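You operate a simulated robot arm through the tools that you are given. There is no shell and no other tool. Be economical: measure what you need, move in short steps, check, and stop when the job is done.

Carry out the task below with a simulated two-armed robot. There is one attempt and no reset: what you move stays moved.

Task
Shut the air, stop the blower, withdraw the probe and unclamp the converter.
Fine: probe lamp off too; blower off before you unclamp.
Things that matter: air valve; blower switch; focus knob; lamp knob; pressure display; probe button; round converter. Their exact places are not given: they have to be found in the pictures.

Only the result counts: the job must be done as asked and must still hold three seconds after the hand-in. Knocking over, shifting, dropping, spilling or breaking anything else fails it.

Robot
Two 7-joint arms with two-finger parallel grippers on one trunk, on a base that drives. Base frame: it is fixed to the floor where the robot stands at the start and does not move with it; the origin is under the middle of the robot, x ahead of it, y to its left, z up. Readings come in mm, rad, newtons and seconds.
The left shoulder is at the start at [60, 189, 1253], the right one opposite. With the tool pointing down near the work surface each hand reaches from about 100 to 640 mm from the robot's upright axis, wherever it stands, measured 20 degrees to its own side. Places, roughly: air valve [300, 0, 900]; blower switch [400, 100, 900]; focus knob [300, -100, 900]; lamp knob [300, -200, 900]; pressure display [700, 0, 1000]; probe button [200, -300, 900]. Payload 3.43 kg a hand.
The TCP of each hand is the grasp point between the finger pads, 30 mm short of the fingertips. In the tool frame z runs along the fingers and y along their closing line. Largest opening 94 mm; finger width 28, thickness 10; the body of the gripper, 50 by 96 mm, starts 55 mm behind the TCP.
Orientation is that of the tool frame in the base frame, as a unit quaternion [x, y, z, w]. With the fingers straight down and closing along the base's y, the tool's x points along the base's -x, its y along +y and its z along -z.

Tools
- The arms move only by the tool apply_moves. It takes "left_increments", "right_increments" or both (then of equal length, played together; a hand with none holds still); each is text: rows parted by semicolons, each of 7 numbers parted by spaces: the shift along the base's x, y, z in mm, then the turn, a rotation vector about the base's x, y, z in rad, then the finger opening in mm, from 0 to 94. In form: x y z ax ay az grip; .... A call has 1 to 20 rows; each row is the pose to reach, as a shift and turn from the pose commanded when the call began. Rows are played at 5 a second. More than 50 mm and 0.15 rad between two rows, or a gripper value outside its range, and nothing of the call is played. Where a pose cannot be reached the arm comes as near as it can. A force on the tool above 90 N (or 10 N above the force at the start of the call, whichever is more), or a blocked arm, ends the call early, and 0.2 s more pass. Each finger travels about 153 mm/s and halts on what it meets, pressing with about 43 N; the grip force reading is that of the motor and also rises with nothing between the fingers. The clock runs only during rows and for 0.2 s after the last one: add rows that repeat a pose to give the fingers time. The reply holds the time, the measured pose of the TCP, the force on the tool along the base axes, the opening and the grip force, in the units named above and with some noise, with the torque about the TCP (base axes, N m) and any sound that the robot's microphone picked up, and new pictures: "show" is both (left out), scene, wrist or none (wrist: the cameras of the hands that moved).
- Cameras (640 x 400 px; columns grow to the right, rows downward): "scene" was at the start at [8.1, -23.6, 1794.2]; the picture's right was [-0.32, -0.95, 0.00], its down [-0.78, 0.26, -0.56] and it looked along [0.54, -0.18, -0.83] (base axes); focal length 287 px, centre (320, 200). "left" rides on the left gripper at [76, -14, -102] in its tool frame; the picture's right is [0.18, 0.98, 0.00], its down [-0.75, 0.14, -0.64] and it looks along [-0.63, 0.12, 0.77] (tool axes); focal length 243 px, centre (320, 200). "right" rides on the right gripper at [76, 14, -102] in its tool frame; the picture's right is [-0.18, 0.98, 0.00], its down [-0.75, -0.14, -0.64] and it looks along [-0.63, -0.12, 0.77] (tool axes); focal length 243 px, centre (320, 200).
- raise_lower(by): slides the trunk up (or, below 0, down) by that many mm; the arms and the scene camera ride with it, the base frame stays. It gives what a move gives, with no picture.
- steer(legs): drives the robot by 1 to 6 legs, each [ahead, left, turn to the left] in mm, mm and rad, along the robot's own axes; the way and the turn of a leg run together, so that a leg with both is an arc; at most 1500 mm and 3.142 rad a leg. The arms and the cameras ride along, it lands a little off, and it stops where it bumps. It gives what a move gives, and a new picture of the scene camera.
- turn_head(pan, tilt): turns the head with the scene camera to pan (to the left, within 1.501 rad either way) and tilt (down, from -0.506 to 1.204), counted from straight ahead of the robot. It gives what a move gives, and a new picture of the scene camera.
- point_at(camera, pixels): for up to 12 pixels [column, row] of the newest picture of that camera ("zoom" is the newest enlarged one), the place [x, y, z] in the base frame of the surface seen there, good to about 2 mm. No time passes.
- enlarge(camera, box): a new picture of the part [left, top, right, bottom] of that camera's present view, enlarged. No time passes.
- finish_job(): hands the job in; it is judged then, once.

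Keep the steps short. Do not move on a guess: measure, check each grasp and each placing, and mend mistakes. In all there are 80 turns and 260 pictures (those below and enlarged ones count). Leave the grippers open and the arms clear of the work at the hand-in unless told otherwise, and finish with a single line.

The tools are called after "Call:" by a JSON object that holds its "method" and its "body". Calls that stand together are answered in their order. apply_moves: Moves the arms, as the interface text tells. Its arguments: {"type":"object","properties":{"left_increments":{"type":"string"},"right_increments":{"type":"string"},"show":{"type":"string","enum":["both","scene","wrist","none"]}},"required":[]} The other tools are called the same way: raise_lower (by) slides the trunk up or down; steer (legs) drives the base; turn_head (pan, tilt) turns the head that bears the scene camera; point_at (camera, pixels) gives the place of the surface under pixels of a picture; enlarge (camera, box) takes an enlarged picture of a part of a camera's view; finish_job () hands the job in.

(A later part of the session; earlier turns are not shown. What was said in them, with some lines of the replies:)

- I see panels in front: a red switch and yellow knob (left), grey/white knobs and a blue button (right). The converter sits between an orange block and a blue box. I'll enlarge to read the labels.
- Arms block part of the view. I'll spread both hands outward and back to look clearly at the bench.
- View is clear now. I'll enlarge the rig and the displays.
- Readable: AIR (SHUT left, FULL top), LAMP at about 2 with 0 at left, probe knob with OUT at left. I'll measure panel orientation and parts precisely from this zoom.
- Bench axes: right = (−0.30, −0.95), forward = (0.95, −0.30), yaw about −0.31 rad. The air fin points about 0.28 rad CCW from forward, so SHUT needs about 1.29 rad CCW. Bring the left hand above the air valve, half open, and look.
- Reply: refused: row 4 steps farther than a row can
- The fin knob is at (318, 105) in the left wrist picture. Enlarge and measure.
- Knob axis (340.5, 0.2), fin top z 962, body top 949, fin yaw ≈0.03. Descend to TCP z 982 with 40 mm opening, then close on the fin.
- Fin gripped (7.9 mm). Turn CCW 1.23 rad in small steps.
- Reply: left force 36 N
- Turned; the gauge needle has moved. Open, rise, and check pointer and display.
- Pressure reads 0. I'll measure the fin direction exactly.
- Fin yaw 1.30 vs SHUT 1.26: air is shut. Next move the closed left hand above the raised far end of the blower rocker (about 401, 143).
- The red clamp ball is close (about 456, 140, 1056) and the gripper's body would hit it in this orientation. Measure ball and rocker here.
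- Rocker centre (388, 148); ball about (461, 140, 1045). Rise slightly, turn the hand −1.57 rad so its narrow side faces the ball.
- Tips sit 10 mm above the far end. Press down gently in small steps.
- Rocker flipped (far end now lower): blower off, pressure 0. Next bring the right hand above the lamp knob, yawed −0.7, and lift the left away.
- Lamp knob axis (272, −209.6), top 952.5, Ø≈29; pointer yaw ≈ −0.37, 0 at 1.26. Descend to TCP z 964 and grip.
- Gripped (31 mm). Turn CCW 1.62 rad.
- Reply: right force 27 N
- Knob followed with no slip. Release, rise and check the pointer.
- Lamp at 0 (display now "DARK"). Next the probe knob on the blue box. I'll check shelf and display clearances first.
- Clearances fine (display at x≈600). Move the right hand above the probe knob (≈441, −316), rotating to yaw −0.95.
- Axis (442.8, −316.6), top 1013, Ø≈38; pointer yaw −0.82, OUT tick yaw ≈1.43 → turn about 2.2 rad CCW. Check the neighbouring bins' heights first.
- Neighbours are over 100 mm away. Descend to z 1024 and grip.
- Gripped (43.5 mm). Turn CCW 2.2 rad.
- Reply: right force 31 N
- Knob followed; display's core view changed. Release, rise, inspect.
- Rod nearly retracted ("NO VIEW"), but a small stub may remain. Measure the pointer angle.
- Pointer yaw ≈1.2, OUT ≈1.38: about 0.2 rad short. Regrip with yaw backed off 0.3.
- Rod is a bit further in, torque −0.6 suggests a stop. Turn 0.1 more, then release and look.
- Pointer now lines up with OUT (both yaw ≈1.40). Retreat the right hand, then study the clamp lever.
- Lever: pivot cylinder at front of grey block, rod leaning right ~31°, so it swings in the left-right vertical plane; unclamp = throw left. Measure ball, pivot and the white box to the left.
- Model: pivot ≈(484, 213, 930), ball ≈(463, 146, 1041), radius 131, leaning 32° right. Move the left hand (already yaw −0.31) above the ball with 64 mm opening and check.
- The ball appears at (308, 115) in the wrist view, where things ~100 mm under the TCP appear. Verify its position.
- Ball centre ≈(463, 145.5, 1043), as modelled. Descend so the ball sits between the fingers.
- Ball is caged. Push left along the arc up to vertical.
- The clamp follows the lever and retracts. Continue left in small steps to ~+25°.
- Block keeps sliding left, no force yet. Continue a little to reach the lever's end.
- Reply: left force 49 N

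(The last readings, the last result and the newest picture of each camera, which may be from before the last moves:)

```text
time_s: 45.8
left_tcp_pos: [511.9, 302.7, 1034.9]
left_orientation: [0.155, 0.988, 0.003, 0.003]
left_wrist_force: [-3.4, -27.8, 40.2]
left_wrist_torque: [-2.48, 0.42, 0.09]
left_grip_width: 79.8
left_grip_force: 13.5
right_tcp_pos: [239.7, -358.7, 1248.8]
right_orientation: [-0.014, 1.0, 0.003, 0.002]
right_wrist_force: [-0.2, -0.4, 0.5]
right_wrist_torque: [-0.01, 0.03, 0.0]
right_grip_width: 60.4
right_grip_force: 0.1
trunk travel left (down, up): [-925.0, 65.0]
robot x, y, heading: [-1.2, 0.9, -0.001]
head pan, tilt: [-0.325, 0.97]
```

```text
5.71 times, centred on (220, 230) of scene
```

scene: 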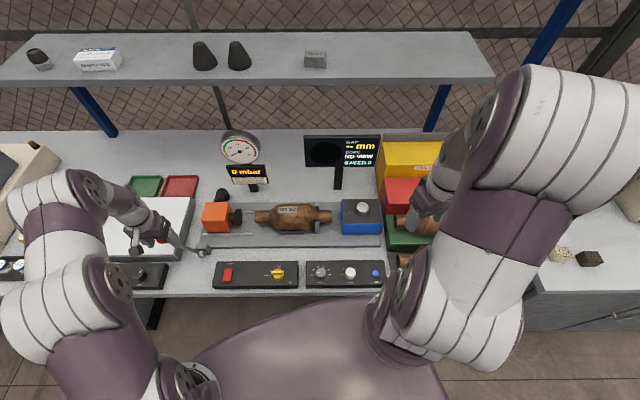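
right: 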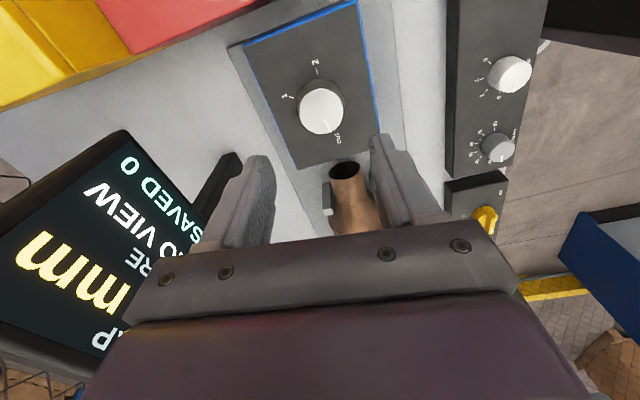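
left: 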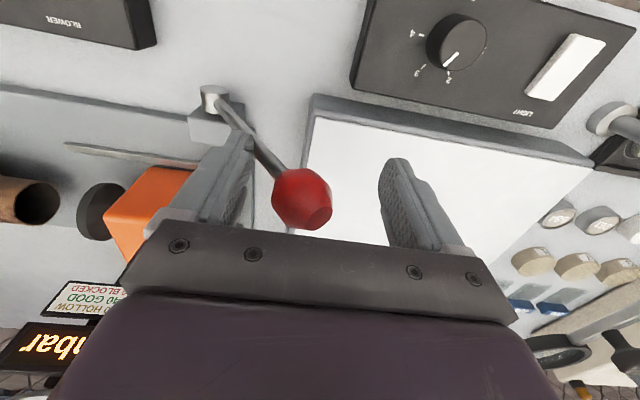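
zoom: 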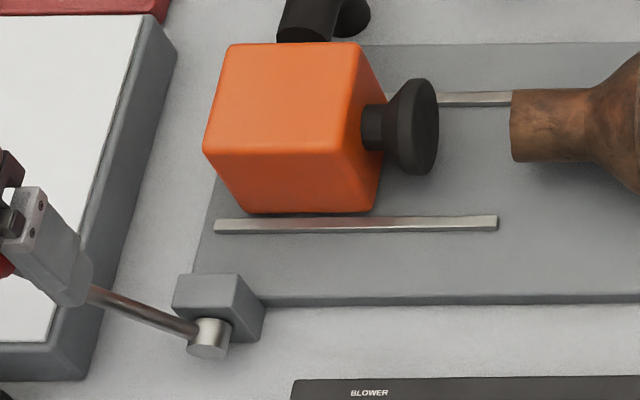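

Stop reached (force rising, fingers being forced). Back off a little to the right, then lift straight up and inspect.

Call:
{"method": "apply_moves", "body": {"left_increments": "-3.6 -11.4 9 0 0 0 64; -5 -16 9 0 0 0 64; -5 -16 9 0 0 0 64; -5 -16 45 0 0 0 64; -5 -16 85 0 0 0 64; -5 -16 120 0 0 0 64; -5 -16 120 0 0 0 64", "show": "both"}}

Call:
{"method": "enlarge", "body": {"camera": "scene", "box": [172, 180, 402, 300]}}

```text
time_s: 47.4
left_tcp_pos: [509.6, 292.2, 1148.8]
left_orientation: [0.155, 0.988, -0.001, 0.001]
left_wrist_force: [0.7, -0.4, 0.3]
left_wrist_torque: [0.01, -0.01, 0.04]
left_grip_width: 64.1
left_grip_force: 0.0
right_tcp_pos: [245.5, -350.7, 1248.7]
right_orientation: [-0.015, 1.0, 0.0, 0.0]
right_wrist_force: [-0.1, 0.7, 0.2]
right_wrist_torque: [0.0, 0.01, -0.03]
right_grip_width: 60.2
right_grip_force: 0.0
trunk travel left (down, up): [-925.0, 65.0]
robot x, y, heading: [0.3, 0.8, 0.002]
head pan, tilt: [-0.325, 0.97]
```

scene: 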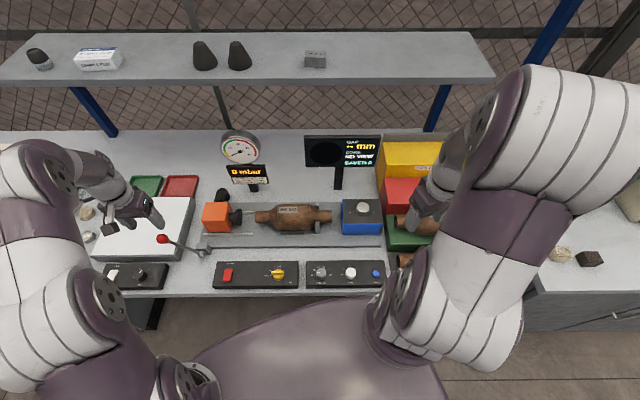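
left: 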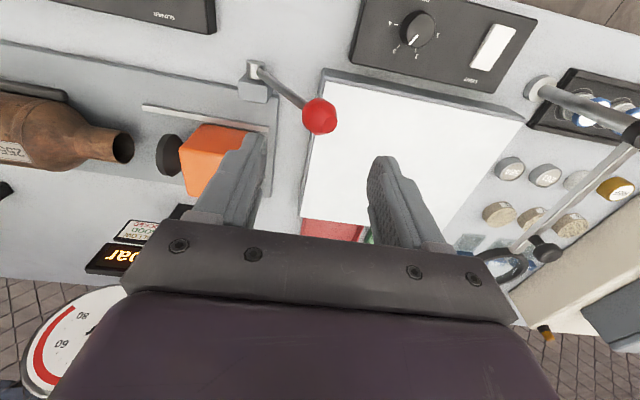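

```text
2.78 times, centred on (287, 240) of scene
```

zoom: 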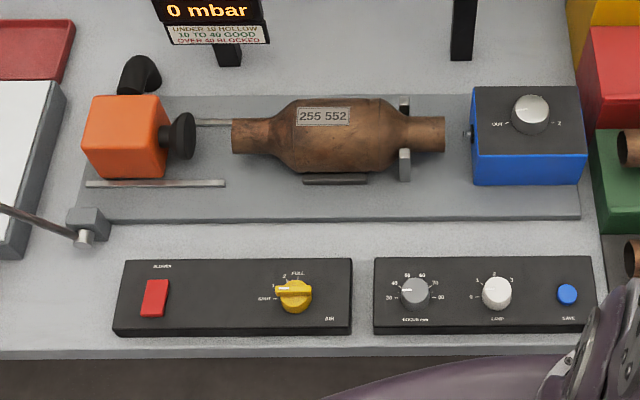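

Clamp fully back, converter untouched, lever stays. Retreat both hands with grippers open and do a final check of the settings.

Call:
{"method": "apply_moves", "body": {"left_increments": "-40 0 30 0 0 0 94; -85 0 60 0 0 0 94; -130 0 90 0 0 0 94; -175 0 100 0 0 0 94; -220 0 100 0 0 0 94; -250 0 100 0 0 0 94; -250 0 100 0 0 0 94", "right_increments": "0 0 0 0 0 0 94; 0 0 0 0 0 0 94; 0 0 0 0 0 0 94; 0 0 0 0 0 0 94; 0 0 0 0 0 0 94; 0 0 0 0 0 0 94; 0 0 0 0 0 0 94", "show": "scene"}}

Call:
{"method": "enlarge", "body": {"camera": "scene", "box": [208, 255, 392, 295]}}

Call:
{"method": "enlarge", "body": {"camera": "scene", "box": [200, 125, 392, 245]}}

```text
refused: row 2 steps farther than a row can; nothing moved
```

```text
3.48 times, centred on (300, 275) of scene
```

zoom: 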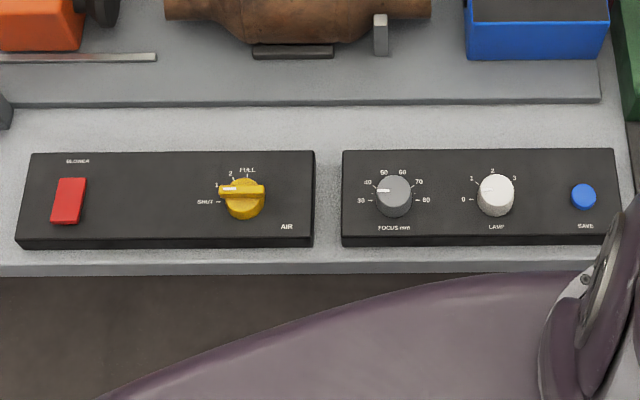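

```text
3.33 times, centred on (296, 185) of scene
```

zoom: 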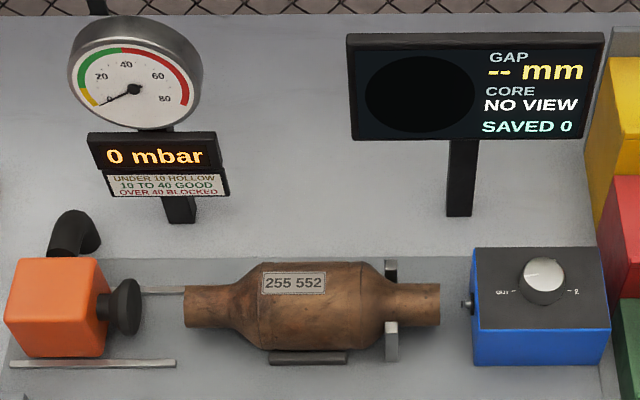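

Everything set as wanted. Redo the retreat with smaller rows.

Call:
{"method": "apply_moves", "body": {"left_increments": "-20 0 30 0 0 0 94; -60 0 50 0 0 0 94; -100 0 70 0 0 0 94; -140 0 80 0 0 0 94; -180 0 90 0 0 0 94; -220 0 90 0 0 0 94; -220 0 90 0 0 0 94", "right_increments": "0 0 0 0 0 0 94; 0 0 0 0 0 0 94; 0 0 0 0 0 0 94; 0 0 0 0 0 0 94; 0 0 0 0 0 0 94; 0 0 0 0 0 0 94; 0 0 0 0 0 0 94", "show": "scene"}}

Call:
{"method": "enlarge", "body": {"camera": "scene", "box": [130, 180, 400, 300]}}

```text
time_s: 49.0
left_tcp_pos: [289.1, 292.2, 1238.0]
left_orientation: [0.155, 0.988, 0.0, -0.001]
left_wrist_force: [0.5, 0.1, -0.8]
left_wrist_torque: [0.01, 0.01, -0.02]
left_grip_width: 93.8
left_grip_force: 0.0
right_tcp_pos: [245.3, -350.5, 1246.4]
right_orientation: [-0.014, 1.0, 0.001, 0.0]
right_wrist_force: [-0.2, -0.1, 0.3]
right_wrist_torque: [-0.02, -0.01, 0.01]
right_grip_width: 93.8
right_grip_force: 0.0
trunk travel left (down, up): [-925.0, 65.0]
robot x, y, heading: [-3.3, -0.9, 0.001]
head pan, tilt: [-0.325, 0.97]
```

scene: 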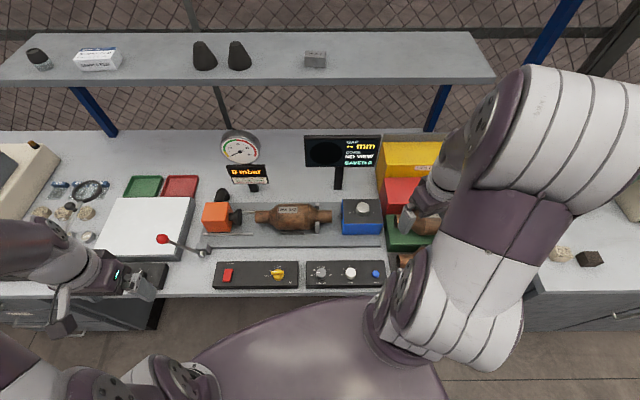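

```text
2.37 times, centred on (265, 240) of scene
```

zoom: 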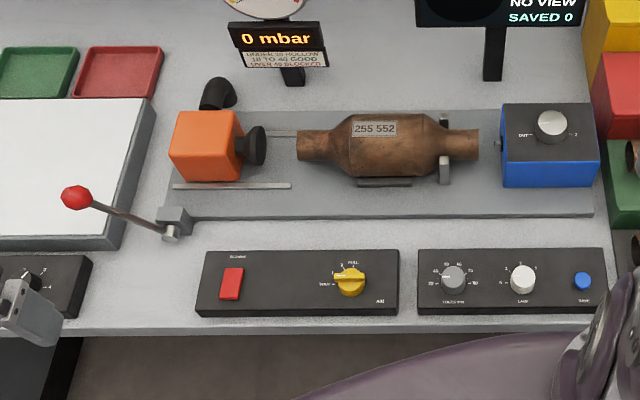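

All settings hold, both hands are clear and open. Handing in.

Call:
{"method": "finish_job", "body": {}}

```text
The job is handed in.
```

The air is shut, the blower was switched off before unclamping, the lamp is at 0, the probe is at OUT, and the converter is unclamped; I have handed the job in.
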